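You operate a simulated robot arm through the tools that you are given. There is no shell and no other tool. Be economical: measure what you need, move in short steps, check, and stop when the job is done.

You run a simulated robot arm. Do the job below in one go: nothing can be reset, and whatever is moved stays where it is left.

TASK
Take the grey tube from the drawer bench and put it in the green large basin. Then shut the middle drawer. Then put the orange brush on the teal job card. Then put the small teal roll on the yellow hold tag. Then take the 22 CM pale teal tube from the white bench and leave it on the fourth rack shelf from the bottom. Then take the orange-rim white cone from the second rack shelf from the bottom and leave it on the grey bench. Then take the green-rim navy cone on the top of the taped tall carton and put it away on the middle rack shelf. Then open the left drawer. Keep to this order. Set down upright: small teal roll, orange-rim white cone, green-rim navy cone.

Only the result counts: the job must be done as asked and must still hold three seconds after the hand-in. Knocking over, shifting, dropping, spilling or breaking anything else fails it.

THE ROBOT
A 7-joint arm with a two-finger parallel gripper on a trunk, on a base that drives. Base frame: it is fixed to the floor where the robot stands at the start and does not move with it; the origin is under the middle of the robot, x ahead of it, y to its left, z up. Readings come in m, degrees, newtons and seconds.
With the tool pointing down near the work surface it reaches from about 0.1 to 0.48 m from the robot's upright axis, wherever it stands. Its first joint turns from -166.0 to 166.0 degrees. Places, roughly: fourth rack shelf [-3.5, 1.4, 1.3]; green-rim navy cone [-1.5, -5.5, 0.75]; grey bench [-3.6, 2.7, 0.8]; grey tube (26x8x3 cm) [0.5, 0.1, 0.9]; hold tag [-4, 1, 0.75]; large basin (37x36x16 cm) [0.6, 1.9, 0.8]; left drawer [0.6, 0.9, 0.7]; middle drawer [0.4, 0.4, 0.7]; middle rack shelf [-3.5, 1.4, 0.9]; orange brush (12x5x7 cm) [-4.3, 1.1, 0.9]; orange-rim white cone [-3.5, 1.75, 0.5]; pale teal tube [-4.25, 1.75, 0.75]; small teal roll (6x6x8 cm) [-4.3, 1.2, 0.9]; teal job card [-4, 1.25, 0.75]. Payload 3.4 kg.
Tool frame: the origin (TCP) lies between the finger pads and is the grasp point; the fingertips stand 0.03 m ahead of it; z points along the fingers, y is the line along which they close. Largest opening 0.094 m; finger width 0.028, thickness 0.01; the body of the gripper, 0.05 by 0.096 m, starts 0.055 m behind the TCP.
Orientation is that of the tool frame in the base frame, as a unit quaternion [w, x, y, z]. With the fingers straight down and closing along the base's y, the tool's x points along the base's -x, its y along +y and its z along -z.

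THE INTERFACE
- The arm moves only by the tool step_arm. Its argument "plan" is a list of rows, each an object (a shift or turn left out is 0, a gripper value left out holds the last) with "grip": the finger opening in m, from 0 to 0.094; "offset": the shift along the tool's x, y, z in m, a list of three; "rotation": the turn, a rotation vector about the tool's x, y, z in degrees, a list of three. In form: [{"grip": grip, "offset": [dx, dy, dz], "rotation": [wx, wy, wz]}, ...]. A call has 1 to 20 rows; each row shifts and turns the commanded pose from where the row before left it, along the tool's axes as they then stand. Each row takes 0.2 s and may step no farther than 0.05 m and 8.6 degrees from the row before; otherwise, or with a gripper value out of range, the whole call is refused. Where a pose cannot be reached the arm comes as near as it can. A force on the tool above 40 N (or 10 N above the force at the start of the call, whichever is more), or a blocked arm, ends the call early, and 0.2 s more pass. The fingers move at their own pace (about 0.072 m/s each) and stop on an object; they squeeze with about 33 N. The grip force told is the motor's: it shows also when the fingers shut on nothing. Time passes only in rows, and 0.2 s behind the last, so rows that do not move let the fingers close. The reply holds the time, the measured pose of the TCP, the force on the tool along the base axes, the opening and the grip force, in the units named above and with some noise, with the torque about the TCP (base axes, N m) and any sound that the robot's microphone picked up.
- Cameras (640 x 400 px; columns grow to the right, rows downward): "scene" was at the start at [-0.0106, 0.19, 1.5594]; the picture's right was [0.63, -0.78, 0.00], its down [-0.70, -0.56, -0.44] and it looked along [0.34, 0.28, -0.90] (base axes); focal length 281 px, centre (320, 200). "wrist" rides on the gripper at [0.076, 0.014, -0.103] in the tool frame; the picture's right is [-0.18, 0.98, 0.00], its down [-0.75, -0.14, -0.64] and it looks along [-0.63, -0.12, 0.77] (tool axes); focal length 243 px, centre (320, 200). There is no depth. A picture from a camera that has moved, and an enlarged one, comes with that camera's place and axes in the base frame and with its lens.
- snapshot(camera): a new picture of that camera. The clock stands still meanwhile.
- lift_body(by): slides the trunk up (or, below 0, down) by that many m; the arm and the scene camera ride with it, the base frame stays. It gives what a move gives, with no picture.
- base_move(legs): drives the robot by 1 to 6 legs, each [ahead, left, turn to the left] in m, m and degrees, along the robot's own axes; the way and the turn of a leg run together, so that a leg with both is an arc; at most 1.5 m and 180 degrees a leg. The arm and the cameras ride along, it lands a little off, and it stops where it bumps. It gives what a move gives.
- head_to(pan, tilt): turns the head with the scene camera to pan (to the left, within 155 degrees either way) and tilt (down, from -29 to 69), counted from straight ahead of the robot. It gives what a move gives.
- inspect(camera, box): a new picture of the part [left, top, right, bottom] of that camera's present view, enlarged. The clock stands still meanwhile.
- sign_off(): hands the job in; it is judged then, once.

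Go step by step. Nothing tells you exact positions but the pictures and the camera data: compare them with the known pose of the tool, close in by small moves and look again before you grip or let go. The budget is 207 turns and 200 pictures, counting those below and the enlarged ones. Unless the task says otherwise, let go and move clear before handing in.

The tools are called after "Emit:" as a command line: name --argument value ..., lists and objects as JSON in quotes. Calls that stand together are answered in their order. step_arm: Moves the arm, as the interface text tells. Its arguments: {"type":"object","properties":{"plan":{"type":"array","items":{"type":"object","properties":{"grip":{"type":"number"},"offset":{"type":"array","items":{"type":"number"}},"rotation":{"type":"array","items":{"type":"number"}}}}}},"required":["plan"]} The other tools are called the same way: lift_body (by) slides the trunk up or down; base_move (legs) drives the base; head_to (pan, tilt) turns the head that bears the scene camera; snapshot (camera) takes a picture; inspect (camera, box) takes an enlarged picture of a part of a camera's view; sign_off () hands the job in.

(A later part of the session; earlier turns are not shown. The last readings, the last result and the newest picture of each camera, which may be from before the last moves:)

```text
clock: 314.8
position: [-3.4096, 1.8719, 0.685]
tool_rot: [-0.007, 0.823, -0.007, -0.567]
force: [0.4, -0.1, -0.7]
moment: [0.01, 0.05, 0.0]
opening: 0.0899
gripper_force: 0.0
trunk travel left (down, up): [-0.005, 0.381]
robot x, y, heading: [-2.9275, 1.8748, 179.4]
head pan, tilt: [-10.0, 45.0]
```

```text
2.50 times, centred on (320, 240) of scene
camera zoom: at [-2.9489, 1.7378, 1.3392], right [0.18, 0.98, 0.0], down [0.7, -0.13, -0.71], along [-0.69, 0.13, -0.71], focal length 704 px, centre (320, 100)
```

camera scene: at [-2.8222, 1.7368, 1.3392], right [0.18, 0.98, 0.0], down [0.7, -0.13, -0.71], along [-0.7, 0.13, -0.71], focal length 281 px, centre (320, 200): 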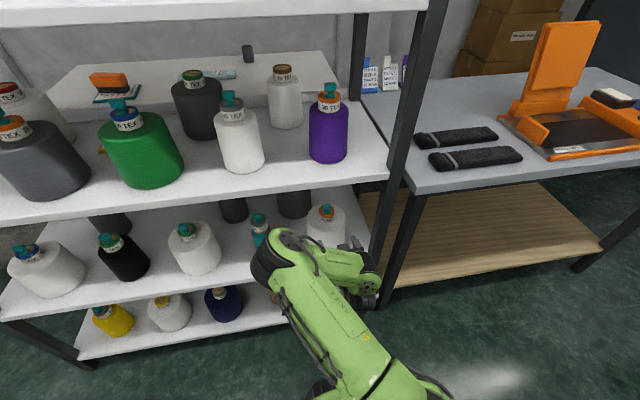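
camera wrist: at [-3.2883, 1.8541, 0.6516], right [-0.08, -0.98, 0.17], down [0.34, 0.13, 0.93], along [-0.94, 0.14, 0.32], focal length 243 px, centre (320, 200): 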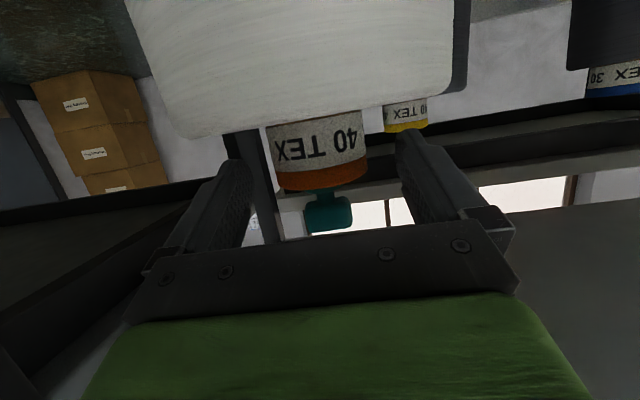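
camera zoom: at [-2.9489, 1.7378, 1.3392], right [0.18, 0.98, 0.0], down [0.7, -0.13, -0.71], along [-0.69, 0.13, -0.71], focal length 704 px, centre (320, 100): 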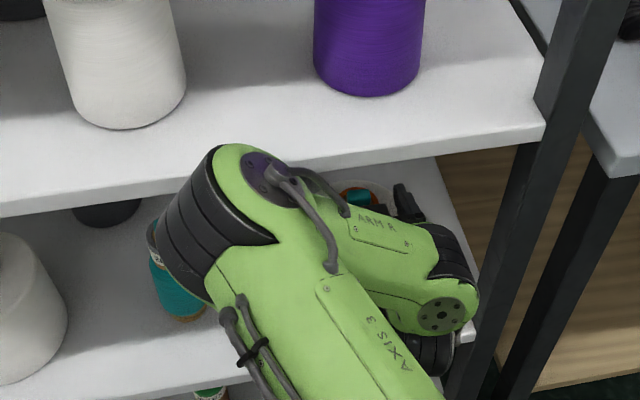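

The collar sits between the fingertips. I close on it.

Emit:
step_arm --plan '[{"grip": 0.05}, {"grip": 0.0}, {}, {}, {}, {}]'

Emit:
snapshot --camera "wrist"

```text
clock: 316.1
position: [-3.4112, 1.871, 0.6854]
tool_rot: [-0.006, 0.822, -0.008, -0.569]
force: [-1.2, -2.9, 2.5]
moment: [-0.13, 0.04, 0.02]
opening: 0.0493
gripper_force: 32.7
trunk travel left (down, up): [-0.005, 0.381]
robot x, y, heading: [-2.9271, 1.8732, 179.7]
head pan, tilt: [-10.0, 45.0]
```

```text
64 pictures are left
camera wrist: at [-3.2881, 1.8538, 0.6518], right [-0.08, -0.98, 0.17], down [0.34, 0.13, 0.93], along [-0.94, 0.14, 0.32], focal length 243 px, centre (320, 200)
```

wrist: 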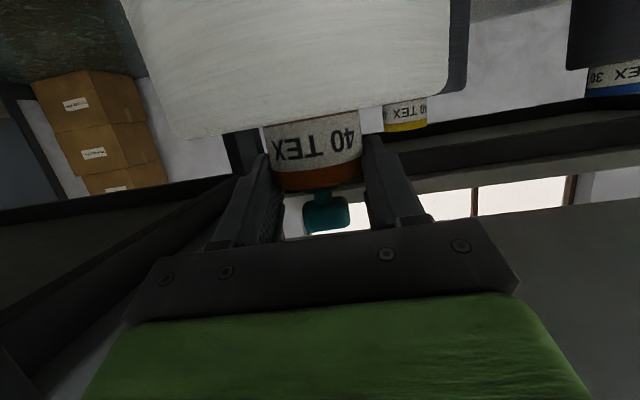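

Gripped at 0.049. I lift gently a few centimetres (shelf three is well above).

Emit:
step_arm --plan '[{"offset": [-0.0047, 0, -0.0018]}, {"offset": [-0.0047, 0, -0.0018]}, {"offset": [-0.0093, 0, -0.0036]}, {"offset": [-0.0093, 0, -0.0036]}, {"offset": [-0.0047, 0, -0.0018]}, {}]'

Emit:
snapshot --camera "wrist"

Emit:
inspect --camera "scene" --box '[220, 160, 420, 320]'

```text
clock: 317.6
position: [-3.4098, 1.8721, 0.7205]
tool_rot: [-0.007, 0.823, -0.007, -0.568]
force: [-1.4, 0.2, -5.9]
moment: [-0.03, -0.12, 0.02]
opening: 0.0491
gripper_force: 33.0
trunk travel left (down, up): [-0.005, 0.381]
robot x, y, heading: [-2.9234, 1.8744, 179.3]
head pan, tilt: [-10.0, 45.0]
```

```text
63 pictures are left
camera wrist: at [-3.2879, 1.8541, 0.6866], right [-0.08, -0.98, 0.17], down [0.34, 0.13, 0.93], along [-0.94, 0.14, 0.32], focal length 243 px, centre (320, 200)
```

wrist: 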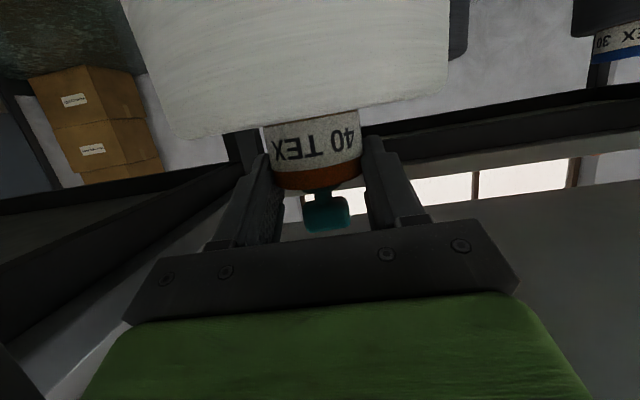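

```text
2.50 times, centred on (320, 240) of scene
camera zoom: at [-2.9489, 1.7378, 1.3392], right [0.18, 0.98, 0.0], down [0.7, -0.13, -0.71], along [-0.69, 0.13, -0.71], focal length 704 px, centre (320, 100)
```

zoom: 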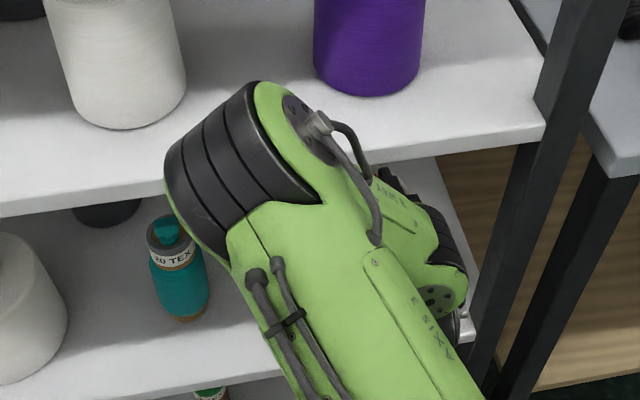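

The cone hangs upright in the grip and its neighbour is undisturbed. I back straight out, raise it, and look at the grey bench to the right.

Emit:
base_move --legs '[[-0.38, 0, 0]]'

Emit:
lift_body --by 0.25

Emit:
base_move --legs '[[0, -0.6, 0]]'

Emit:
head_to --pan 0 --tilt 40

Emit:
snapshot --camera "scene"

Emit:
snapshot --camera "wrist"

```text
clock: 320.0
position: [-3.0281, 1.8678, 0.721]
tool_rot: [-0.008, 0.823, -0.008, -0.568]
force: [-0.1, 0.7, -5.3]
moment: [-0.01, -0.03, -0.01]
opening: 0.0491
gripper_force: 32.9
trunk travel left (down, up): [-0.005, 0.381]
robot x, y, heading: [-2.5452, 1.8734, 179.5]
head pan, tilt: [-10.0, 45.0]
```

```text
clock: 322.6
position: [-3.0284, 1.8667, 0.9699]
tool_rot: [-0.008, 0.824, -0.008, -0.567]
force: [0.0, 0.0, -6.3]
moment: [0.06, -0.05, -0.01]
opening: 0.0491
gripper_force: 33.3
trunk travel left (down, up): [-0.255, 0.131]
robot x, y, heading: [-2.5457, 1.8724, 179.8]
head pan, tilt: [-10.0, 45.0]
```

```text
clock: 325.9
position: [-3.0241, 2.466, 0.9691]
tool_rot: [-0.005, 0.823, -0.006, -0.568]
force: [0.3, 0.0, -7.0]
moment: [-0.01, -0.07, 0.03]
opening: 0.0492
gripper_force: 33.6
trunk travel left (down, up): [-0.255, 0.131]
robot x, y, heading: [-2.539, 2.4758, 179.7]
head pan, tilt: [-10.0, 45.0]
```

```text
clock: 326.7
position: [-3.0228, 2.4665, 0.9696]
tool_rot: [-0.005, 0.823, -0.005, -0.568]
force: [-0.1, 0.6, -6.4]
moment: [0.01, -0.06, -0.03]
opening: 0.0491
gripper_force: 32.6
trunk travel left (down, up): [-0.255, 0.131]
robot x, y, heading: [-2.5401, 2.4724, 179.7]
head pan, tilt: [0.0, 40.0]
```

```text
61 pictures are left
camera scene: at [-2.5662, 2.3211, 1.5956], right [0.01, 1.0, 0.0], down [0.64, 0.0, -0.77], along [-0.77, 0.0, -0.64], focal length 281 px, centre (320, 200)
```

scene: 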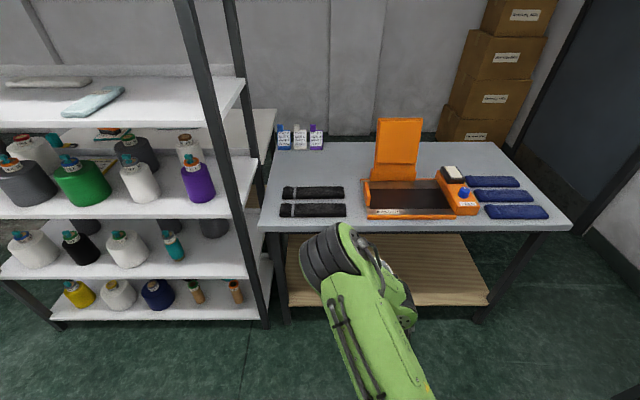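

```text
60 pictures are left
camera wrist: at [-2.9004, 2.4505, 0.9356], right [-0.08, -0.98, 0.17], down [0.33, 0.13, 0.93], along [-0.94, 0.13, 0.32], focal length 243 px, centre (320, 200)
```

wrist: 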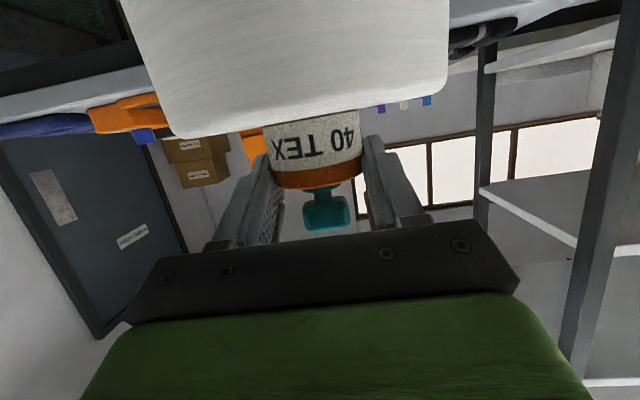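

The grey bench top is ≈0.81, front edge x≈−3.35; there is a free patch behind the two black items around (−3.72, 2.36). I raise a bit, line up, and drive in to the bench edge.

Emit:
step_arm --plan '[{"offset": [-0.0093, 0, -0.0036]}, {"offset": [-0.014, 0, -0.0053]}, {"offset": [-0.0187, 0, -0.0071]}, {"offset": [-0.0187, 0, -0.0071]}, {"offset": [-0.0093, 0, -0.0036]}, {}]'

Emit:
base_move --legs '[[0, 0.1, 0], [0.53, 0, 0]]'

Emit:
snapshot --camera "scene"

Emit:
snapshot --camera "wrist"

```text
clock: 328.1
position: [-3.0235, 2.468, 1.044]
tool_rot: [-0.007, 0.823, -0.007, -0.568]
force: [-0.2, -0.8, -5.7]
moment: [-0.02, -0.07, 0.01]
opening: 0.0491
gripper_force: 33.3
trunk travel left (down, up): [-0.255, 0.131]
robot x, y, heading: [-2.5372, 2.471, 179.9]
head pan, tilt: [0.0, 40.0]
```

```text
clock: 332.0
position: [-3.5479, 2.3687, 1.0432]
tool_rot: [-0.005, 0.824, -0.005, -0.566]
force: [0.2, -0.4, -5.6]
moment: [-0.02, -0.09, -0.03]
opening: 0.0493
gripper_force: 33.2
trunk travel left (down, up): [-0.255, 0.131]
robot x, y, heading: [-3.0679, 2.374, 179.6]
head pan, tilt: [0.0, 40.0]
stopped in leg 2: the robot was blocked; the commanded pose is now the measured one
```

```text
59 pictures are left
camera scene: at [-3.09, 2.2232, 1.5956], right [0.0, 1.0, 0.0], down [0.64, 0.0, -0.77], along [-0.77, 0.0, -0.64], focal length 281 px, centre (320, 200)
```

scene: 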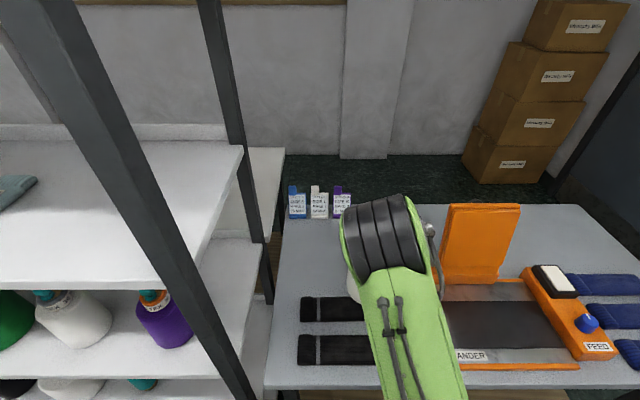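

```text
58 pictures are left
camera wrist: at [-3.4238, 2.3524, 1.0094], right [-0.08, -0.98, 0.17], down [0.33, 0.13, 0.93], along [-0.94, 0.13, 0.31], focal length 243 px, centre (320, 200)
```

wrist: 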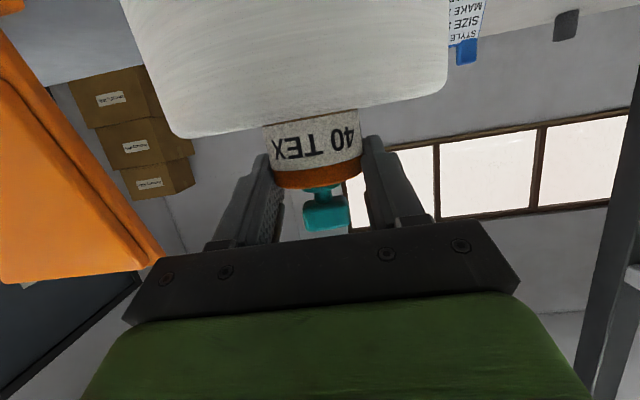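

Free patch confirmed: x −3.56…−3.90, y 2.36…2.55. I extend the arm forward over it.

Emit:
step_arm --plan '[{"offset": [-0.005, -0.002, 0.0133]}, {"offset": [-0.0102, -0.005, 0.0268]}, {"offset": [-0.0102, -0.005, 0.0268]}, {"offset": [-0.0102, -0.005, 0.0268]}, {"offset": [-0.0102, -0.005, 0.0268]}, {"offset": [-0.0102, -0.005, 0.0268]}, {"offset": [-0.005, -0.002, 0.0133]}, {}]'

Emit:
snapshot --camera "scene"

Emit:
snapshot --camera "wrist"

```text
clock: 333.8
position: [-3.7193, 2.4012, 1.0415]
tool_rot: [-0.005, 0.824, -0.006, -0.567]
force: [0.8, 0.0, -6.3]
moment: [-0.02, -0.1, 0.04]
opening: 0.0493
gripper_force: 32.8
trunk travel left (down, up): [-0.255, 0.131]
robot x, y, heading: [-3.0655, 2.375, 179.9]
head pan, tilt: [0.0, 40.0]
```

```text
57 pictures are left
camera scene: at [-3.0914, 2.2232, 1.5956], right [0.0, 1.0, 0.0], down [0.64, 0.0, -0.77], along [-0.77, 0.0, -0.64], focal length 281 px, centre (320, 200)
```

scene: 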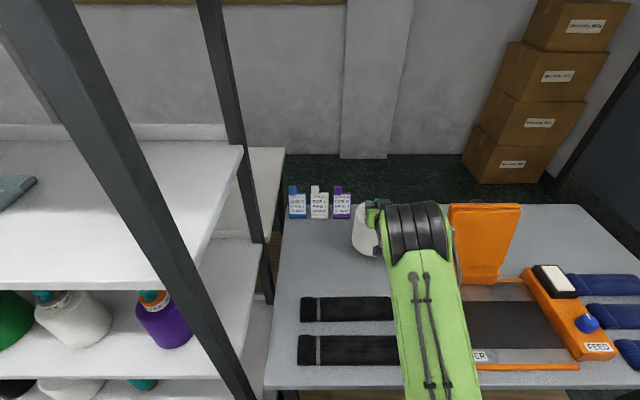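

```text
56 pictures are left
camera wrist: at [-3.5961, 2.3842, 1.0094], right [-0.08, -0.98, 0.17], down [0.33, 0.13, 0.93], along [-0.94, 0.13, 0.32], focal length 243 px, centre (320, 200)
```

wrist: 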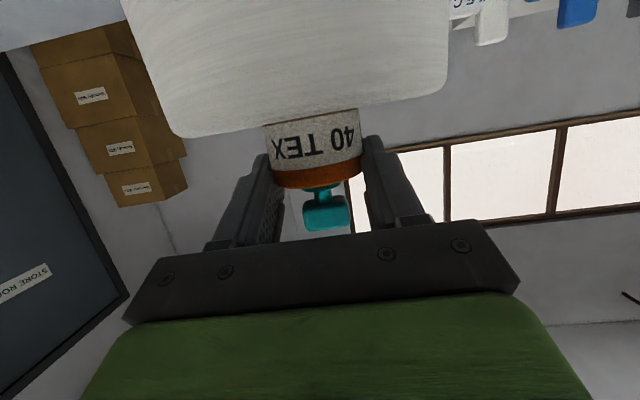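

Clear of the bottles and the lid. I lower the cone gently to the bench.

Emit:
step_arm --plan '[{"offset": [0.0187, 0, 0.0071]}, {"offset": [0.0187, 0, 0.0071]}, {"offset": [0.014, 0, 0.0053]}, {"offset": [0.0093, 0, 0.0036]}, {"offset": [0.0047, 0, 0.0018]}, {}]'

Emit:
step_arm --plan '[{"offset": [0.0047, 0, 0.0018]}, {"offset": [0.0028, 0, 0.001]}, {}]'

Emit:
snapshot --camera "scene"

```text
clock: 334.8
position: [-3.7233, 2.3998, 0.9927]
tool_rot: [-0.005, 0.815, -0.005, -0.58]
force: [4.4, 0.7, 12.1]
moment: [-0.62, 0.22, 0.08]
opening: 0.0491
gripper_force: 32.9
trunk travel left (down, up): [-0.255, 0.131]
robot x, y, heading: [-3.0668, 2.3766, 179.9]
head pan, tilt: [0.0, 40.0]
stopped in row 4: the force on the tool passed its limit at 53 N (the readings are from after the stop); the commanded pose is now the measured one
```

```text
clock: 335.4
position: [-3.7253, 2.4002, 0.9917]
tool_rot: [-0.004, 0.809, -0.005, -0.588]
force: [1.1, 0.1, 9.8]
moment: [-0.37, -0.08, -0.1]
opening: 0.0494
gripper_force: 32.9
trunk travel left (down, up): [-0.255, 0.131]
robot x, y, heading: [-3.0673, 2.3762, 179.7]
head pan, tilt: [0.0, 40.0]
stopped in row 3: the force on the tool passed its limit at 41 N (the readings are from after the stop); the commanded pose is now the measured one
```

```text
55 pictures are left
camera scene: at [-3.089, 2.2233, 1.5954], right [0.0, 1.0, 0.0], down [0.64, 0.0, -0.77], along [-0.77, 0.0, -0.64], focal length 281 px, centre (320, 200)
```

scene: 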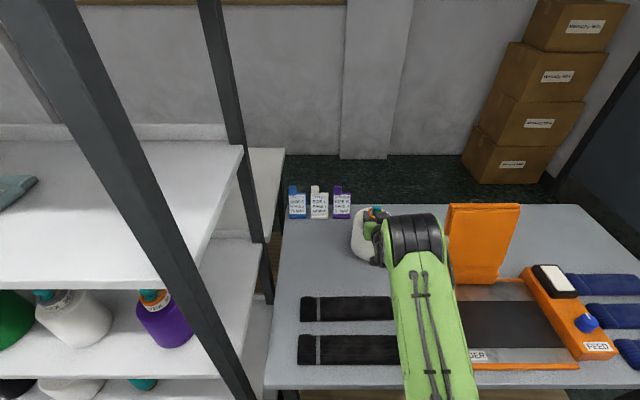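

It touches earlier than expected (bench ≈0.85) and the wrist flexed 3°. I ease up, undo that tilt, and settle it softly.

Emit:
step_arm --plan '[{"offset": [-0.0056, 0, -0.0021]}, {"rotation": [0, 3.0, 0]}, {}]'

Emit:
snapshot --camera "wrist"

```text
clock: 336.2
position: [-3.7255, 2.4006, 0.9966]
tool_rot: [-0.004, 0.825, -0.004, -0.564]
force: [-1.8, 0.9, 4.3]
moment: [-0.05, 0.97, -0.02]
opening: 0.049
gripper_force: 32.6
trunk travel left (down, up): [-0.255, 0.131]
robot x, y, heading: [-3.0626, 2.3779, 179.9]
head pan, tilt: [0.0, 40.0]
```

```text
54 pictures are left
camera wrist: at [-3.6022, 2.3846, 0.964], right [-0.08, -0.98, 0.17], down [0.33, 0.13, 0.94], along [-0.94, 0.13, 0.31], focal length 243 px, centre (320, 200)
```

wrist: 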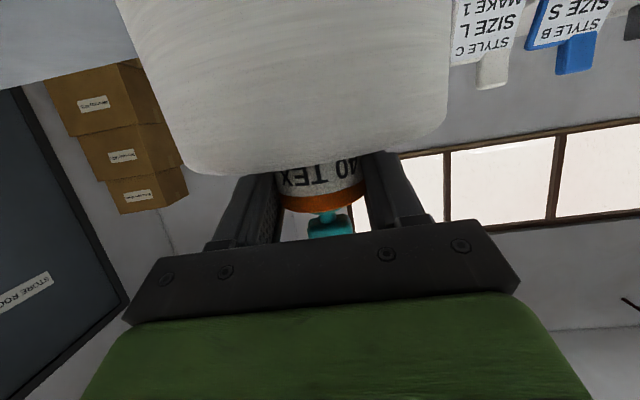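

Emit:
inspect --camera "scene" --box '[320, 180, 420, 280]'

```text
4.00 times, centred on (370, 230) of scene
camera zoom: at [-3.0899, 2.2232, 1.5956], right [0.0, 1.0, 0.0], down [0.64, 0.0, -0.77], along [-0.77, 0.0, -0.64], focal length 1126 px, centre (120, 80)
```

zoom: 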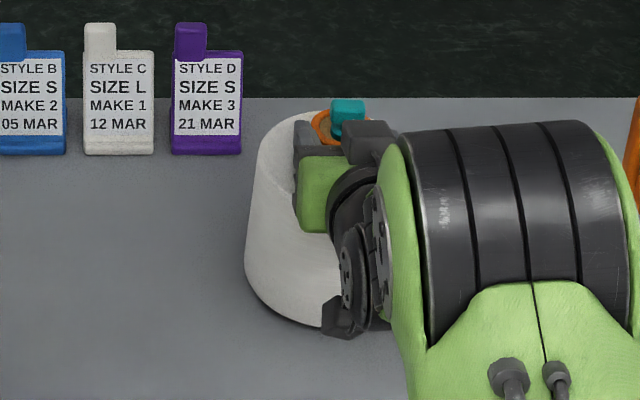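

The cone stands upright on the bench (cap directly above base). I open the fingers and pull straight back.

Emit:
step_arm --plan '[{"grip": 0.055}, {"grip": 0.065}, {"grip": 0.085}, {}, {"offset": [0.0036, 0, -0.0094]}, {"offset": [0.0071, 0, -0.0187]}, {"offset": [0.0107, 0, -0.028]}, {"offset": [0.0107, 0, -0.028]}, {"offset": [0.0107, 0, -0.028]}, {"offset": [0.0107, 0, -0.028]}]'

Emit:
snapshot --camera "wrist"

Emit:
snapshot --camera "scene"

```text
clock: 338.4
position: [-3.5758, 2.3974, 0.9972]
tool_rot: [-0.005, 0.825, -0.005, -0.564]
force: [-0.1, 0.7, -0.1]
moment: [0.01, -0.01, 0.02]
opening: 0.0848
gripper_force: 0.1
trunk travel left (down, up): [-0.255, 0.131]
robot x, y, heading: [-3.067, 2.3746, 179.7]
head pan, tilt: [0.0, 40.0]
```

```text
52 pictures are left
camera wrist: at [-3.4515, 2.3828, 0.965], right [-0.08, -0.98, 0.17], down [0.33, 0.13, 0.94], along [-0.94, 0.13, 0.31], focal length 243 px, centre (320, 200)
```

wrist: 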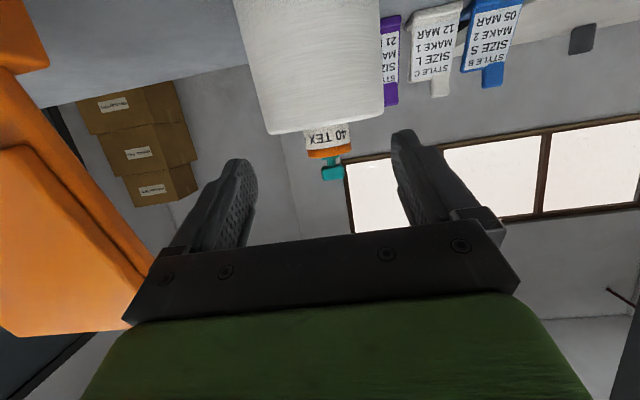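

```text
51 pictures are left
camera scene: at [-3.0899, 2.2241, 1.5957], right [0.0, 1.0, 0.0], down [0.64, 0.0, -0.77], along [-0.77, 0.0, -0.64], focal length 281 px, centre (320, 200)
```

scene: 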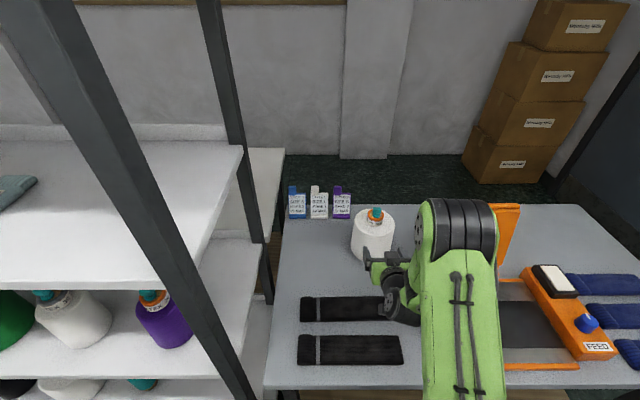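

The cone stands upright on the grey bench. Next job: the green-rim navy cone on the tall taped carton down the aisle near (−1.5, −5.5). I back off and drive out, ending up facing down the aisle.

Emit:
base_move --legs '[[-0.5, 0, 0], [0, 1.1, 0], [0, 1.12, 0], [-1.05, 0, 0], [-1.05, 0, 0], [0, 0, 90]]'

Emit:
head_to --pan 0 --tilt 20

Emit:
snapshot --camera "scene"

```text
clock: 365.8
position: [-0.4725, -0.3499, 0.998]
tool_rot: [0.393, 0.591, 0.578, -0.404]
force: [0.1, -0.6, -0.5]
moment: [-0.05, 0.09, -0.03]
opening: 0.0851
gripper_force: 0.0
trunk travel left (down, up): [-0.255, 0.131]
robot x, y, heading: [-0.4461, 0.159, -90.7]
head pan, tilt: [0.0, 40.0]
```

```text
clock: 366.7
position: [-0.4727, -0.3504, 0.9965]
tool_rot: [0.393, 0.59, 0.578, -0.404]
force: [-0.5, 1.3, -0.9]
moment: [0.0, -0.01, -0.02]
opening: 0.0849
gripper_force: 0.0
trunk travel left (down, up): [-0.255, 0.131]
robot x, y, heading: [-0.4437, 0.1589, -90.9]
head pan, tilt: [0.0, 20.0]
```

```text
50 pictures are left
camera scene: at [-0.2926, 0.1226, 1.627], right [-1.0, 0.01, 0.0], down [0.0, 0.34, -0.94], along [-0.01, -0.94, -0.34], focal length 281 px, centre (320, 200)
```

scene: 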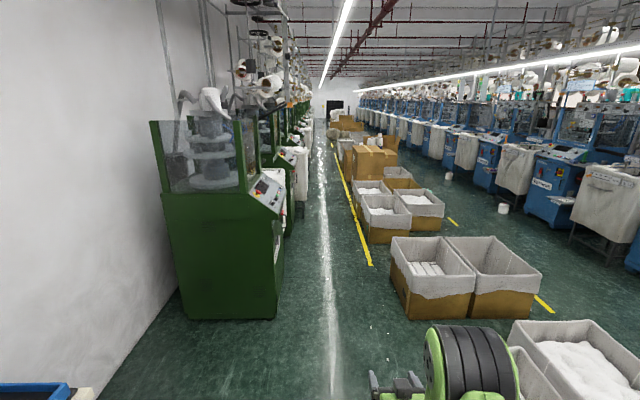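

The aisle between the green machines (x>−0.05) and the yellow line (x≈−0.84) is free. I drive 3.6 m down it and look.

Emit:
base_move --legs '[[0, 0, 0.9], [1.3, 0, 0], [1.3, 0, 0], [1.1, 0, 0]]'

Emit:
head_to --pan -30 --tilt 25

Emit:
snapshot --camera "scene"

```text
clock: 384.0
position: [-0.4049, -3.9199, 0.9964]
tool_rot: [0.409, 0.566, 0.601, -0.388]
force: [0.0, 0.7, 1.2]
moment: [0.0, -0.01, 0.03]
opening: 0.0851
gripper_force: 0.1
trunk travel left (down, up): [-0.255, 0.131]
robot x, y, heading: [-0.4206, -3.4043, -86.2]
head pan, tilt: [0.0, 20.0]
stopped in leg 4: the robot was blocked; the commanded pose is now the measured one
```

```text
clock: 385.0
position: [-0.4042, -3.9184, 0.9964]
tool_rot: [0.409, 0.566, 0.601, -0.388]
force: [-1.1, 0.3, 0.2]
moment: [-0.04, 0.0, 0.02]
opening: 0.0852
gripper_force: 0.1
trunk travel left (down, up): [-0.255, 0.131]
robot x, y, heading: [-0.4195, -3.4109, -85.9]
head pan, tilt: [-30.0, 25.0]
```

```text
49 pictures are left
camera scene: at [-0.3097, -3.4219, 1.619], right [-0.9, 0.44, 0.0], down [0.19, 0.38, -0.91], along [-0.4, -0.81, -0.42], focal length 281 px, centre (320, 200)
```

scene: 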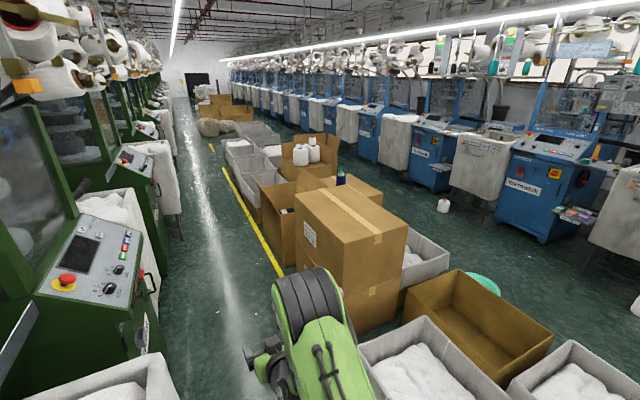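

Something blocked me on the left. I look down there before moving on.

Emit:
head_to --pan 35 --tilt 55

Emit:
snapshot --camera "scene"

Emit:
head_to --pan -50 --tilt 45

Emit:
snapshot --camera "scene"

```text
clock: 386.3
position: [-0.4127, -3.9217, 0.9961]
tool_rot: [0.411, 0.569, 0.601, -0.383]
force: [0.7, -0.3, -0.6]
moment: [0.01, -0.03, -0.01]
opening: 0.0851
gripper_force: 0.1
trunk travel left (down, up): [-0.255, 0.131]
robot x, y, heading: [-0.4167, -3.4096, -86.2]
head pan, tilt: [35.0, 55.0]
```

```text
48 pictures are left
camera scene: at [-0.2402, -3.4051, 1.5779], right [-0.81, -0.58, -0.01], down [-0.46, 0.66, -0.59], along [0.35, -0.48, -0.81], focal length 281 px, centre (320, 200)
```

scene: 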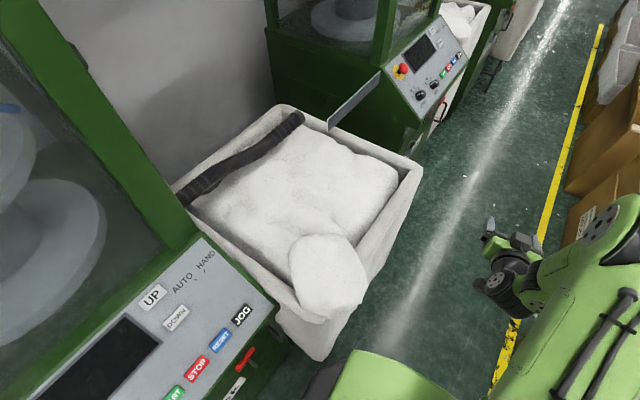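

```text
clock: 387.9
position: [-0.4046, -3.9187, 0.9975]
tool_rot: [0.409, 0.567, 0.602, -0.387]
force: [0.7, -0.7, -0.6]
moment: [0.0, 0.02, 0.01]
opening: 0.0849
gripper_force: 0.1
trunk travel left (down, up): [-0.255, 0.131]
robot x, y, heading: [-0.414, -3.4072, -86.1]
head pan, tilt: [-50.0, 45.0]
```

```text
47 pictures are left
camera scene: at [-0.3282, -3.3954, 1.5884], right [-0.69, 0.72, 0.0], down [0.51, 0.49, -0.71], along [-0.51, -0.49, -0.71], focal length 281 px, centre (320, 200)
```

scene: 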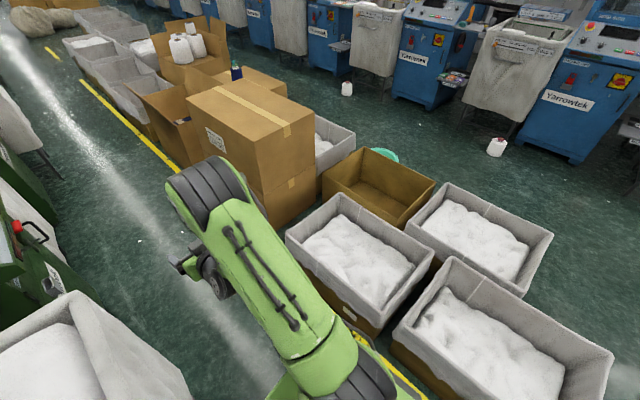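

I brushed a machine's sack, which hasn't moved away. I zoom on the cartons to find the navy cone.

Emit:
inspect --camera "scene" --box '[140, 20, 340, 180]'

```text
2.50 times, centred on (240, 100) of scene
camera zoom: at [-0.3282, -3.3954, 1.5884], right [-0.69, 0.72, 0.0], down [0.51, 0.49, -0.71], along [-0.51, -0.49, -0.71], focal length 704 px, centre (520, 450)
```

zoom: 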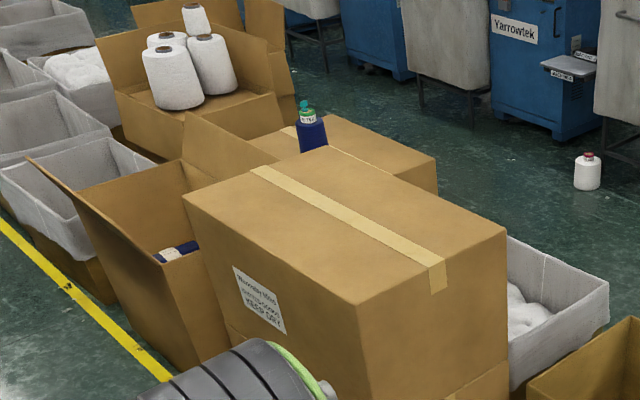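

The navy cone stands on the taped carton behind, at about (−1.53, −5.5), collar z≈0.73; it is only reachable from the west aisle. I reverse out of this aisle.

Emit:
base_move --legs '[[-0.12, 0, 0], [0, -0.05, -3.9], [-1.2, 0, 0], [-1.2, 0, 0], [-1.03, 0, 0]]'

Emit:
head_to --pan -50 --tilt 25

Emit:
snapshot --camera "scene"

```text
clock: 406.0
position: [-0.4977, -0.367, 0.9978]
tool_rot: [0.394, 0.589, 0.579, -0.403]
force: [0.5, 0.6, 0.1]
moment: [-0.01, -0.03, 0.01]
opening: 0.0849
gripper_force: 0.0
trunk travel left (down, up): [-0.255, 0.131]
robot x, y, heading: [-0.4751, 0.1423, -90.5]
head pan, tilt: [-50.0, 45.0]
```

```text
clock: 406.8
position: [-0.4975, -0.3669, 0.9968]
tool_rot: [0.393, 0.59, 0.578, -0.404]
force: [-0.2, -0.2, 0.6]
moment: [0.05, -0.02, 0.01]
opening: 0.0849
gripper_force: 0.0
trunk travel left (down, up): [-0.255, 0.131]
robot x, y, heading: [-0.4737, 0.1392, -90.3]
head pan, tilt: [-50.0, 25.0]
```

```text
45 pictures are left
camera scene: at [-0.3896, 0.141, 1.6189], right [-0.63, 0.77, 0.0], down [0.33, 0.27, -0.91], along [-0.7, -0.58, -0.42], focal length 281 px, centre (320, 200)
```

scene: 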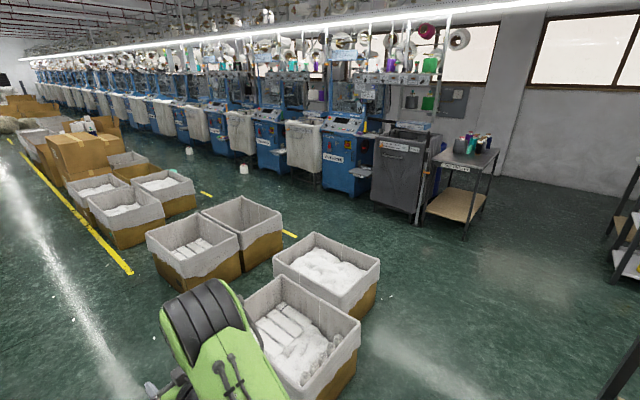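

The west aisle (x −2.25…−3.0) is clear. I cross to it and drive down, checking on the way.

Emit:
base_move --legs '[[0, -1.06, 0.4], [0, -1.06, 0], [1.4, 0, 0], [1.4, 0, 0]]'

Emit:
head_to --pan 0 --tilt 30

Emit:
snapshot --camera "scene"

```text
clock: 430.4
position: [-2.6445, -3.1366, 0.9974]
tool_rot: [0.393, 0.59, 0.578, -0.404]
force: [-1.0, 0.4, -0.2]
moment: [-0.03, -0.01, 0.0]
opening: 0.0847
gripper_force: 0.0
trunk travel left (down, up): [-0.255, 0.131]
robot x, y, heading: [-2.6196, -2.6271, -90.7]
head pan, tilt: [-50.0, 25.0]
```

```text
clock: 431.6
position: [-2.6453, -3.1355, 0.9964]
tool_rot: [0.393, 0.59, 0.578, -0.403]
force: [-0.4, -0.7, 0.6]
moment: [-0.05, 0.01, -0.01]
opening: 0.0854
gripper_force: 0.1
trunk travel left (down, up): [-0.255, 0.131]
robot x, y, heading: [-2.6154, -2.6251, -90.6]
head pan, tilt: [0.0, 30.0]
```

```text
44 pictures are left
camera scene: at [-2.4654, -2.6605, 1.611], right [-1.0, 0.01, 0.0], down [0.01, 0.5, -0.87], along [-0.01, -0.87, -0.5], focal length 281 px, centre (320, 200)
```

scene: 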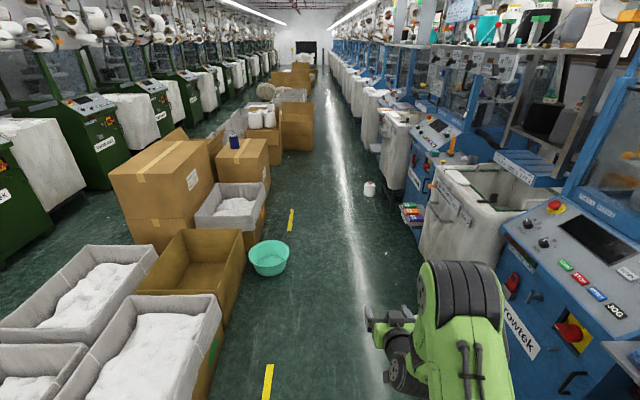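

Lane clear past the green bowl. I drive on to y≈−5.5 and turn to face the carton.

Emit:
base_move --legs '[[0, -0.05, 0.6], [1.45, 0, 0], [1.42, 0, 0], [0, 0, 90]]'

Emit:
head_to --pan 0 --tilt 40

Emit:
snapshot --camera "scene"

Emit:
snapshot --camera "wrist"

```text
clock: 449.7
position: [-2.184, -5.4945, 0.9966]
tool_rot: [0.563, 0.005, 0.826, -0.005]
force: [0.6, 0.2, 0.3]
moment: [0.01, 0.01, 0.01]
opening: 0.085
gripper_force: 0.0
trunk travel left (down, up): [-0.255, 0.131]
robot x, y, heading: [-2.6925, -5.4766, -0.2]
head pan, tilt: [0.0, 30.0]
```

```text
clock: 450.4
position: [-2.1841, -5.4945, 0.9967]
tool_rot: [0.565, 0.005, 0.825, -0.005]
force: [-0.8, 0.3, 0.1]
moment: [-0.04, 0.01, 0.01]
opening: 0.0854
gripper_force: 0.0
trunk travel left (down, up): [-0.255, 0.131]
robot x, y, heading: [-2.6926, -5.4716, -0.1]
head pan, tilt: [0.0, 40.0]
```

```text
43 pictures are left
camera scene: at [-2.6665, -5.3209, 1.5957], right [0.0, -1.0, 0.0], down [-0.64, 0.0, -0.77], along [0.77, 0.0, -0.64], focal length 281 px, centre (320, 200)
```

scene: 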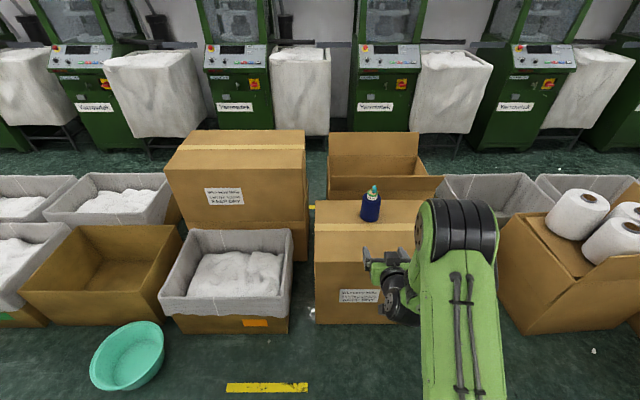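

```text
42 pictures are left
camera wrist: at [-2.306, -5.4789, 0.9647], right [0.08, 0.98, 0.17], down [-0.33, -0.13, 0.94], along [0.94, -0.13, 0.31], focal length 243 px, centre (320, 200)
```

wrist: 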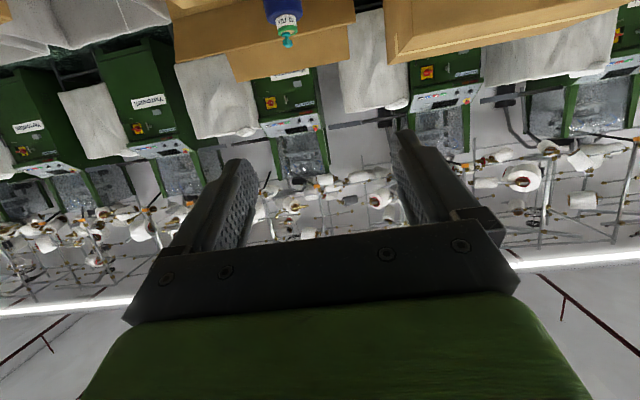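

The cone's collar is near (−1.57, −5.58, 0.70), carton top ≈0.585. I lower the trunk, shift right and approach most of the way.

Emit:
lift_body --by -0.25

Emit:
base_move --legs '[[0, -0.085, 0], [0.33, 0, 0]]'

Emit:
snapshot --camera "wrist"

Emit:
snapshot --camera "scene"

```text
clock: 453.0
position: [-2.1841, -5.4943, 0.7483]
tool_rot: [0.565, 0.005, 0.825, -0.005]
force: [-0.1, -1.0, 0.1]
moment: [-0.04, -0.02, 0.02]
opening: 0.085
gripper_force: 0.2
trunk travel left (down, up): [-0.005, 0.381]
robot x, y, heading: [-2.6974, -5.4715, -0.3]
head pan, tilt: [0.0, 40.0]
```

```text
clock: 455.8
position: [-1.8519, -5.5799, 0.7471]
tool_rot: [0.563, 0.005, 0.826, -0.005]
force: [0.4, -0.1, 0.2]
moment: [0.03, -0.01, -0.01]
opening: 0.085
gripper_force: 0.1
trunk travel left (down, up): [-0.005, 0.381]
robot x, y, heading: [-2.3608, -5.5586, 0.0]
head pan, tilt: [0.0, 40.0]
```

```text
41 pictures are left
camera wrist: at [-1.9749, -5.5646, 0.7154], right [0.08, 0.98, 0.17], down [-0.33, -0.13, 0.94], along [0.94, -0.13, 0.31], focal length 243 px, centre (320, 200)
```

wrist: 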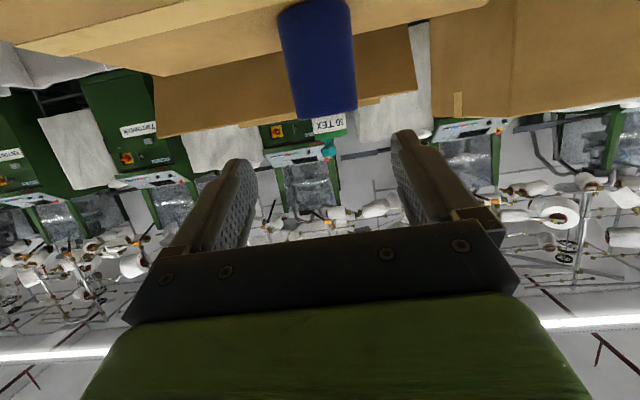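

```text
40 pictures are left
camera scene: at [-2.3353, -5.407, 1.3465], right [0.0, -1.0, 0.0], down [-0.64, 0.0, -0.77], along [0.77, 0.0, -0.64], focal length 281 px, centre (320, 200)
```

scene: 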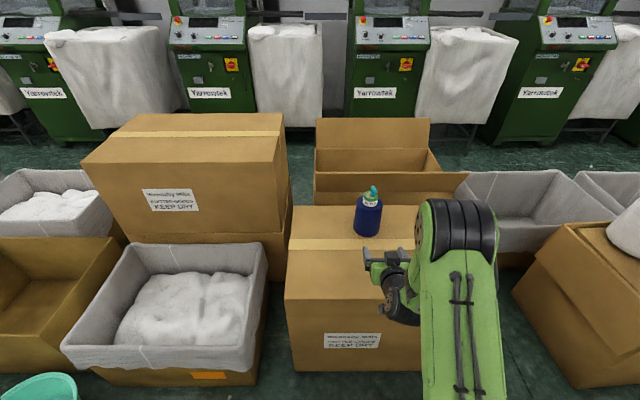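

Collar refined: (−1.60, −5.584), z 0.711–0.738. I trim height and advance.

Emit:
step_arm --plan '[{"offset": [0.0075, -0.004, 0.0028]}, {}]'

Emit:
base_move --legs '[[0.19, 0, 0]]'

Emit:
snapshot --camera "wrist"

```text
clock: 456.4
position: [-1.8515, -5.5843, 0.7398]
tool_rot: [0.564, 0.005, 0.826, -0.005]
force: [0.4, -0.8, -0.5]
moment: [-0.05, -0.01, -0.01]
opening: 0.0849
gripper_force: 0.0
trunk travel left (down, up): [-0.005, 0.381]
robot x, y, heading: [-2.3672, -5.559, -0.1]
head pan, tilt: [0.0, 40.0]
```

```text
clock: 458.0
position: [-1.6616, -5.5845, 0.7397]
tool_rot: [0.564, 0.005, 0.826, -0.005]
force: [0.2, 0.1, -0.7]
moment: [-0.02, -0.02, -0.01]
opening: 0.0852
gripper_force: 0.0
trunk travel left (down, up): [-0.005, 0.381]
robot x, y, heading: [-2.1717, -5.5581, -0.2]
head pan, tilt: [0.0, 40.0]
```

```text
39 pictures are left
camera wrist: at [-1.7847, -5.5693, 0.7074], right [0.08, 0.98, 0.17], down [-0.33, -0.13, 0.94], along [0.94, -0.13, 0.31], focal length 243 px, centre (320, 200)
```

wrist: 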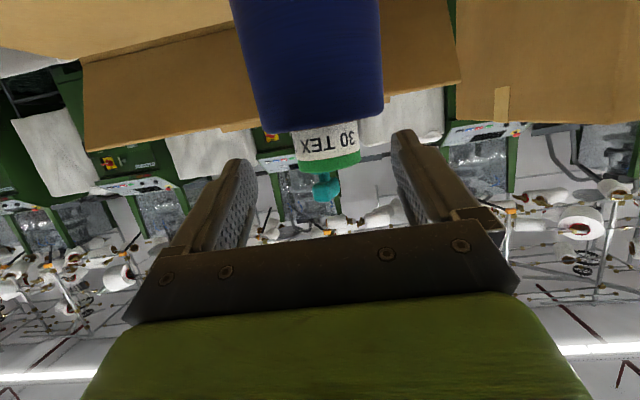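

Same picture as before the first cone's grasp; I advance the last 4.7 cm and close.

Emit:
base_move --legs '[[0.047, 0, 0]]'

Emit:
snapshot --camera "wrist"

```text
clock: 458.7
position: [-1.6582, -5.5843, 0.7405]
tool_rot: [0.563, 0.005, 0.826, -0.005]
force: [-1.2, 0.4, -1.0]
moment: [0.04, 0.0, -0.02]
opening: 0.0847
gripper_force: 0.1
trunk travel left (down, up): [-0.005, 0.381]
robot x, y, heading: [-2.1715, -5.556, -0.2]
head pan, tilt: [0.0, 40.0]
stopped in leg 1: the robot was blocked; the commanded pose is now the measured one
```

```text
38 pictures are left
camera wrist: at [-1.7804, -5.5692, 0.7075], right [0.08, 0.98, 0.17], down [-0.32, -0.13, 0.94], along [0.94, -0.13, 0.31], focal length 243 px, centre (320, 200)
```

wrist: 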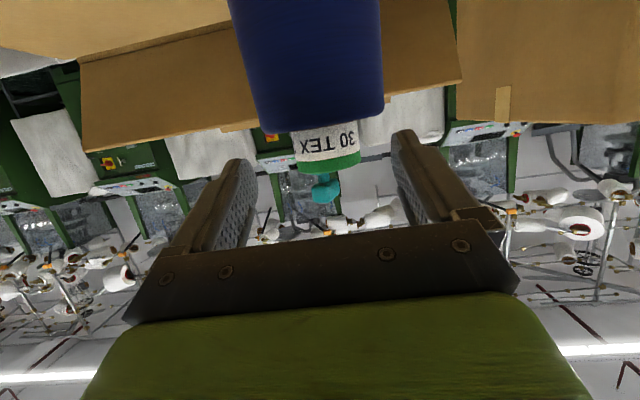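

The base touched the carton's foot and stopped; the arm does the rest.

Emit:
step_arm --plan '[{"offset": [-0.0055, 0, 0.014]}, {"offset": [-0.0055, 0, 0.014]}, {"offset": [-0.0062, 0, 0.0158]}, {}]'

Emit:
snapshot --camera "wrist"

```text
clock: 459.7
position: [-1.6113, -5.5859, 0.7399]
tool_rot: [0.564, 0.005, 0.826, -0.005]
force: [-0.2, -0.1, 0.1]
moment: [0.03, -0.04, 0.01]
opening: 0.0851
gripper_force: 0.0
trunk travel left (down, up): [-0.005, 0.381]
robot x, y, heading: [-2.1659, -5.5599, -0.4]
head pan, tilt: [0.0, 40.0]
```

```text
37 pictures are left
camera wrist: at [-1.7332, -5.5698, 0.7075], right [0.08, 0.98, 0.17], down [-0.32, -0.13, 0.94], along [0.94, -0.13, 0.31], focal length 243 px, centre (320, 200)
```

wrist: 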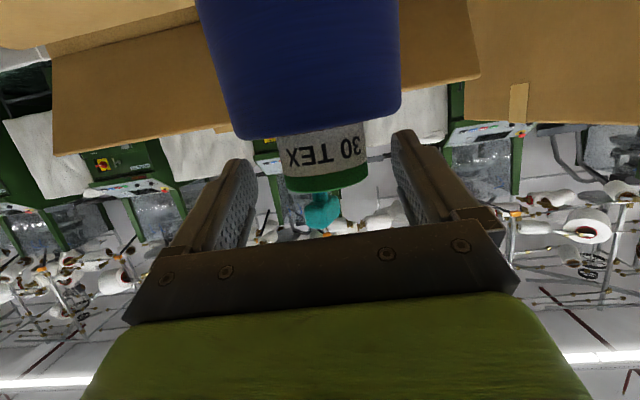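

Emit:
step_arm --plan '[{"offset": [-0.0024, 0, 0.0125]}, {}, {"grip": 0.05}, {"grip": 0.0}, {}, {}, {}, {}]'

Emit:
snapshot --camera "wrist"

```text
clock: 461.5
position: [-1.5988, -5.5866, 0.7377]
tool_rot: [0.564, 0.006, 0.826, -0.006]
force: [1.5, 1.3, -0.1]
moment: [0.13, -0.07, 0.04]
opening: 0.0496
gripper_force: 32.2
trunk travel left (down, up): [-0.005, 0.381]
robot x, y, heading: [-2.1658, -5.5587, -0.0]
head pan, tilt: [0.0, 40.0]
```

```text
36 pictures are left
camera wrist: at [-1.7208, -5.5701, 0.7054], right [0.08, 0.98, 0.17], down [-0.32, -0.13, 0.94], along [0.94, -0.13, 0.31], focal length 243 px, centre (320, 200)
```

wrist: 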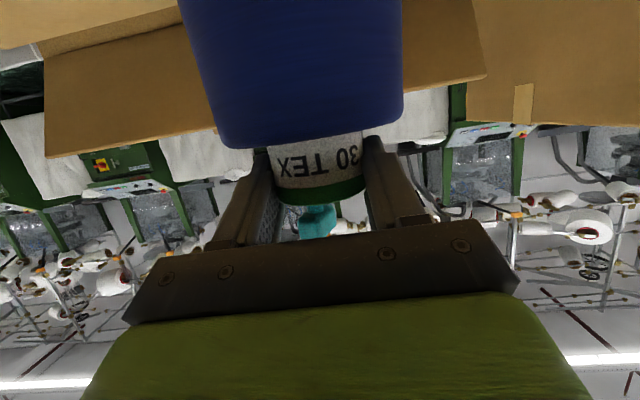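

Gripped the collar at 0.0496. I lift it slowly off the carton.

Emit:
step_arm --plan '[{"offset": [-0.0047, 0, -0.0018]}, {"offset": [-0.0047, 0, -0.0018]}, {"offset": [-0.0093, 0, -0.0036]}, {"offset": [-0.0093, 0, -0.0036]}, {"offset": [-0.014, 0, -0.0054]}, {"offset": [-0.0093, 0, -0.0036]}, {}]'

Emit:
snapshot --camera "scene"

Emit:
base_move --legs '[[-0.48, 0, 0]]'

Emit:
lift_body --by 0.25

Emit:
snapshot --camera "scene"

```text
clock: 463.1
position: [-1.5972, -5.5862, 0.792]
tool_rot: [0.563, 0.005, 0.826, -0.005]
force: [-0.2, 0.1, -2.6]
moment: [0.03, 0.03, 0.0]
opening: 0.0493
gripper_force: 33.4
trunk travel left (down, up): [-0.005, 0.381]
robot x, y, heading: [-2.1675, -5.5585, -0.2]
head pan, tilt: [0.0, 40.0]
```

```text
35 pictures are left
camera scene: at [-2.1401, -5.4077, 1.3465], right [0.0, -1.0, 0.0], down [-0.64, 0.0, -0.77], along [0.77, 0.0, -0.64], focal length 281 px, centre (320, 200)
```

scene: 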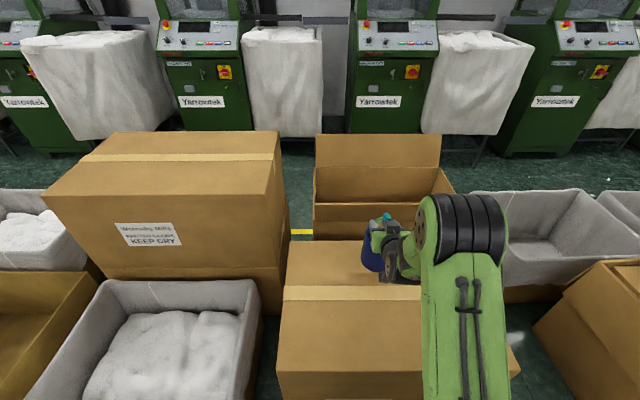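

```text
clock: 466.0
position: [-2.0806, -5.5845, 0.7919]
tool_rot: [0.563, 0.006, 0.826, -0.006]
force: [-0.7, 0.0, -2.6]
moment: [0.07, 0.04, -0.03]
opening: 0.0494
gripper_force: 32.5
trunk travel left (down, up): [-0.005, 0.381]
robot x, y, heading: [-2.6515, -5.5526, -0.7]
head pan, tilt: [0.0, 40.0]
```

```text
clock: 468.6
position: [-2.0796, -5.5844, 1.041]
tool_rot: [0.563, 0.005, 0.826, -0.005]
force: [0.5, 0.8, -3.6]
moment: [-0.01, 0.03, -0.02]
opening: 0.0489
gripper_force: 32.5
trunk travel left (down, up): [-0.255, 0.131]
robot x, y, heading: [-2.6485, -5.5536, -0.3]
head pan, tilt: [0.0, 40.0]
```

```text
34 pictures are left
camera scene: at [-2.6217, -5.4053, 1.5957], right [-0.01, -1.0, 0.0], down [-0.64, 0.0, -0.77], along [0.77, 0.0, -0.64], focal length 281 px, centre (320, 200)
```

scene: 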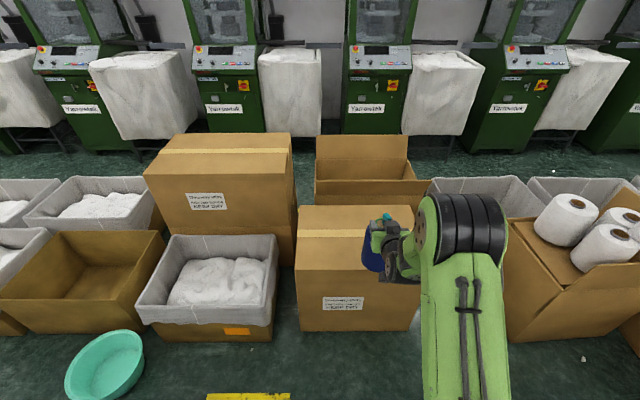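

The carton has not moved and the cone is in hand, upright. I turn north and drive back up the west aisle.

Emit:
base_move --legs '[[0, 0, 90.7], [1.45, 0, 0], [1.45, 0, 0], [1.4, 0, 0], [1.4, 0, 0]]'

Emit:
snapshot --camera "wrist"

```text
clock: 499.7
position: [-2.8006, 0.7374, 1.0408]
tool_rot: [-0.395, 0.591, -0.579, -0.4]
force: [1.0, -0.5, -3.1]
moment: [-0.02, 0.04, 0.05]
opening: 0.0492
gripper_force: 33.4
trunk travel left (down, up): [-0.255, 0.131]
robot x, y, heading: [-2.8091, 0.166, 91.7]
head pan, tilt: [0.0, 40.0]
```

```text
33 pictures are left
camera wrist: at [-2.8125, 0.6137, 1.0091], right [-0.98, 0.05, 0.17], down [0.14, -0.32, 0.94], along [0.1, 0.95, 0.31], focal length 243 px, centre (320, 200)
```

wrist: 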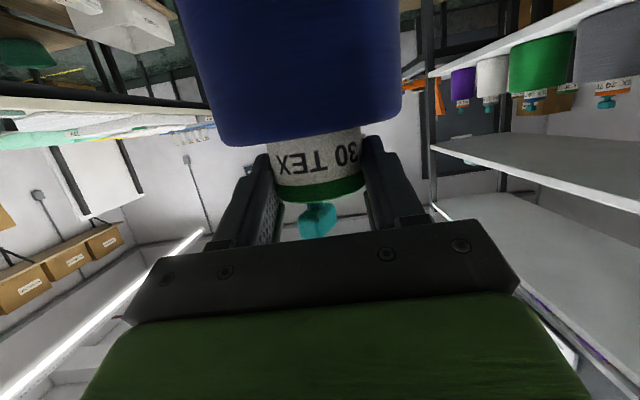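

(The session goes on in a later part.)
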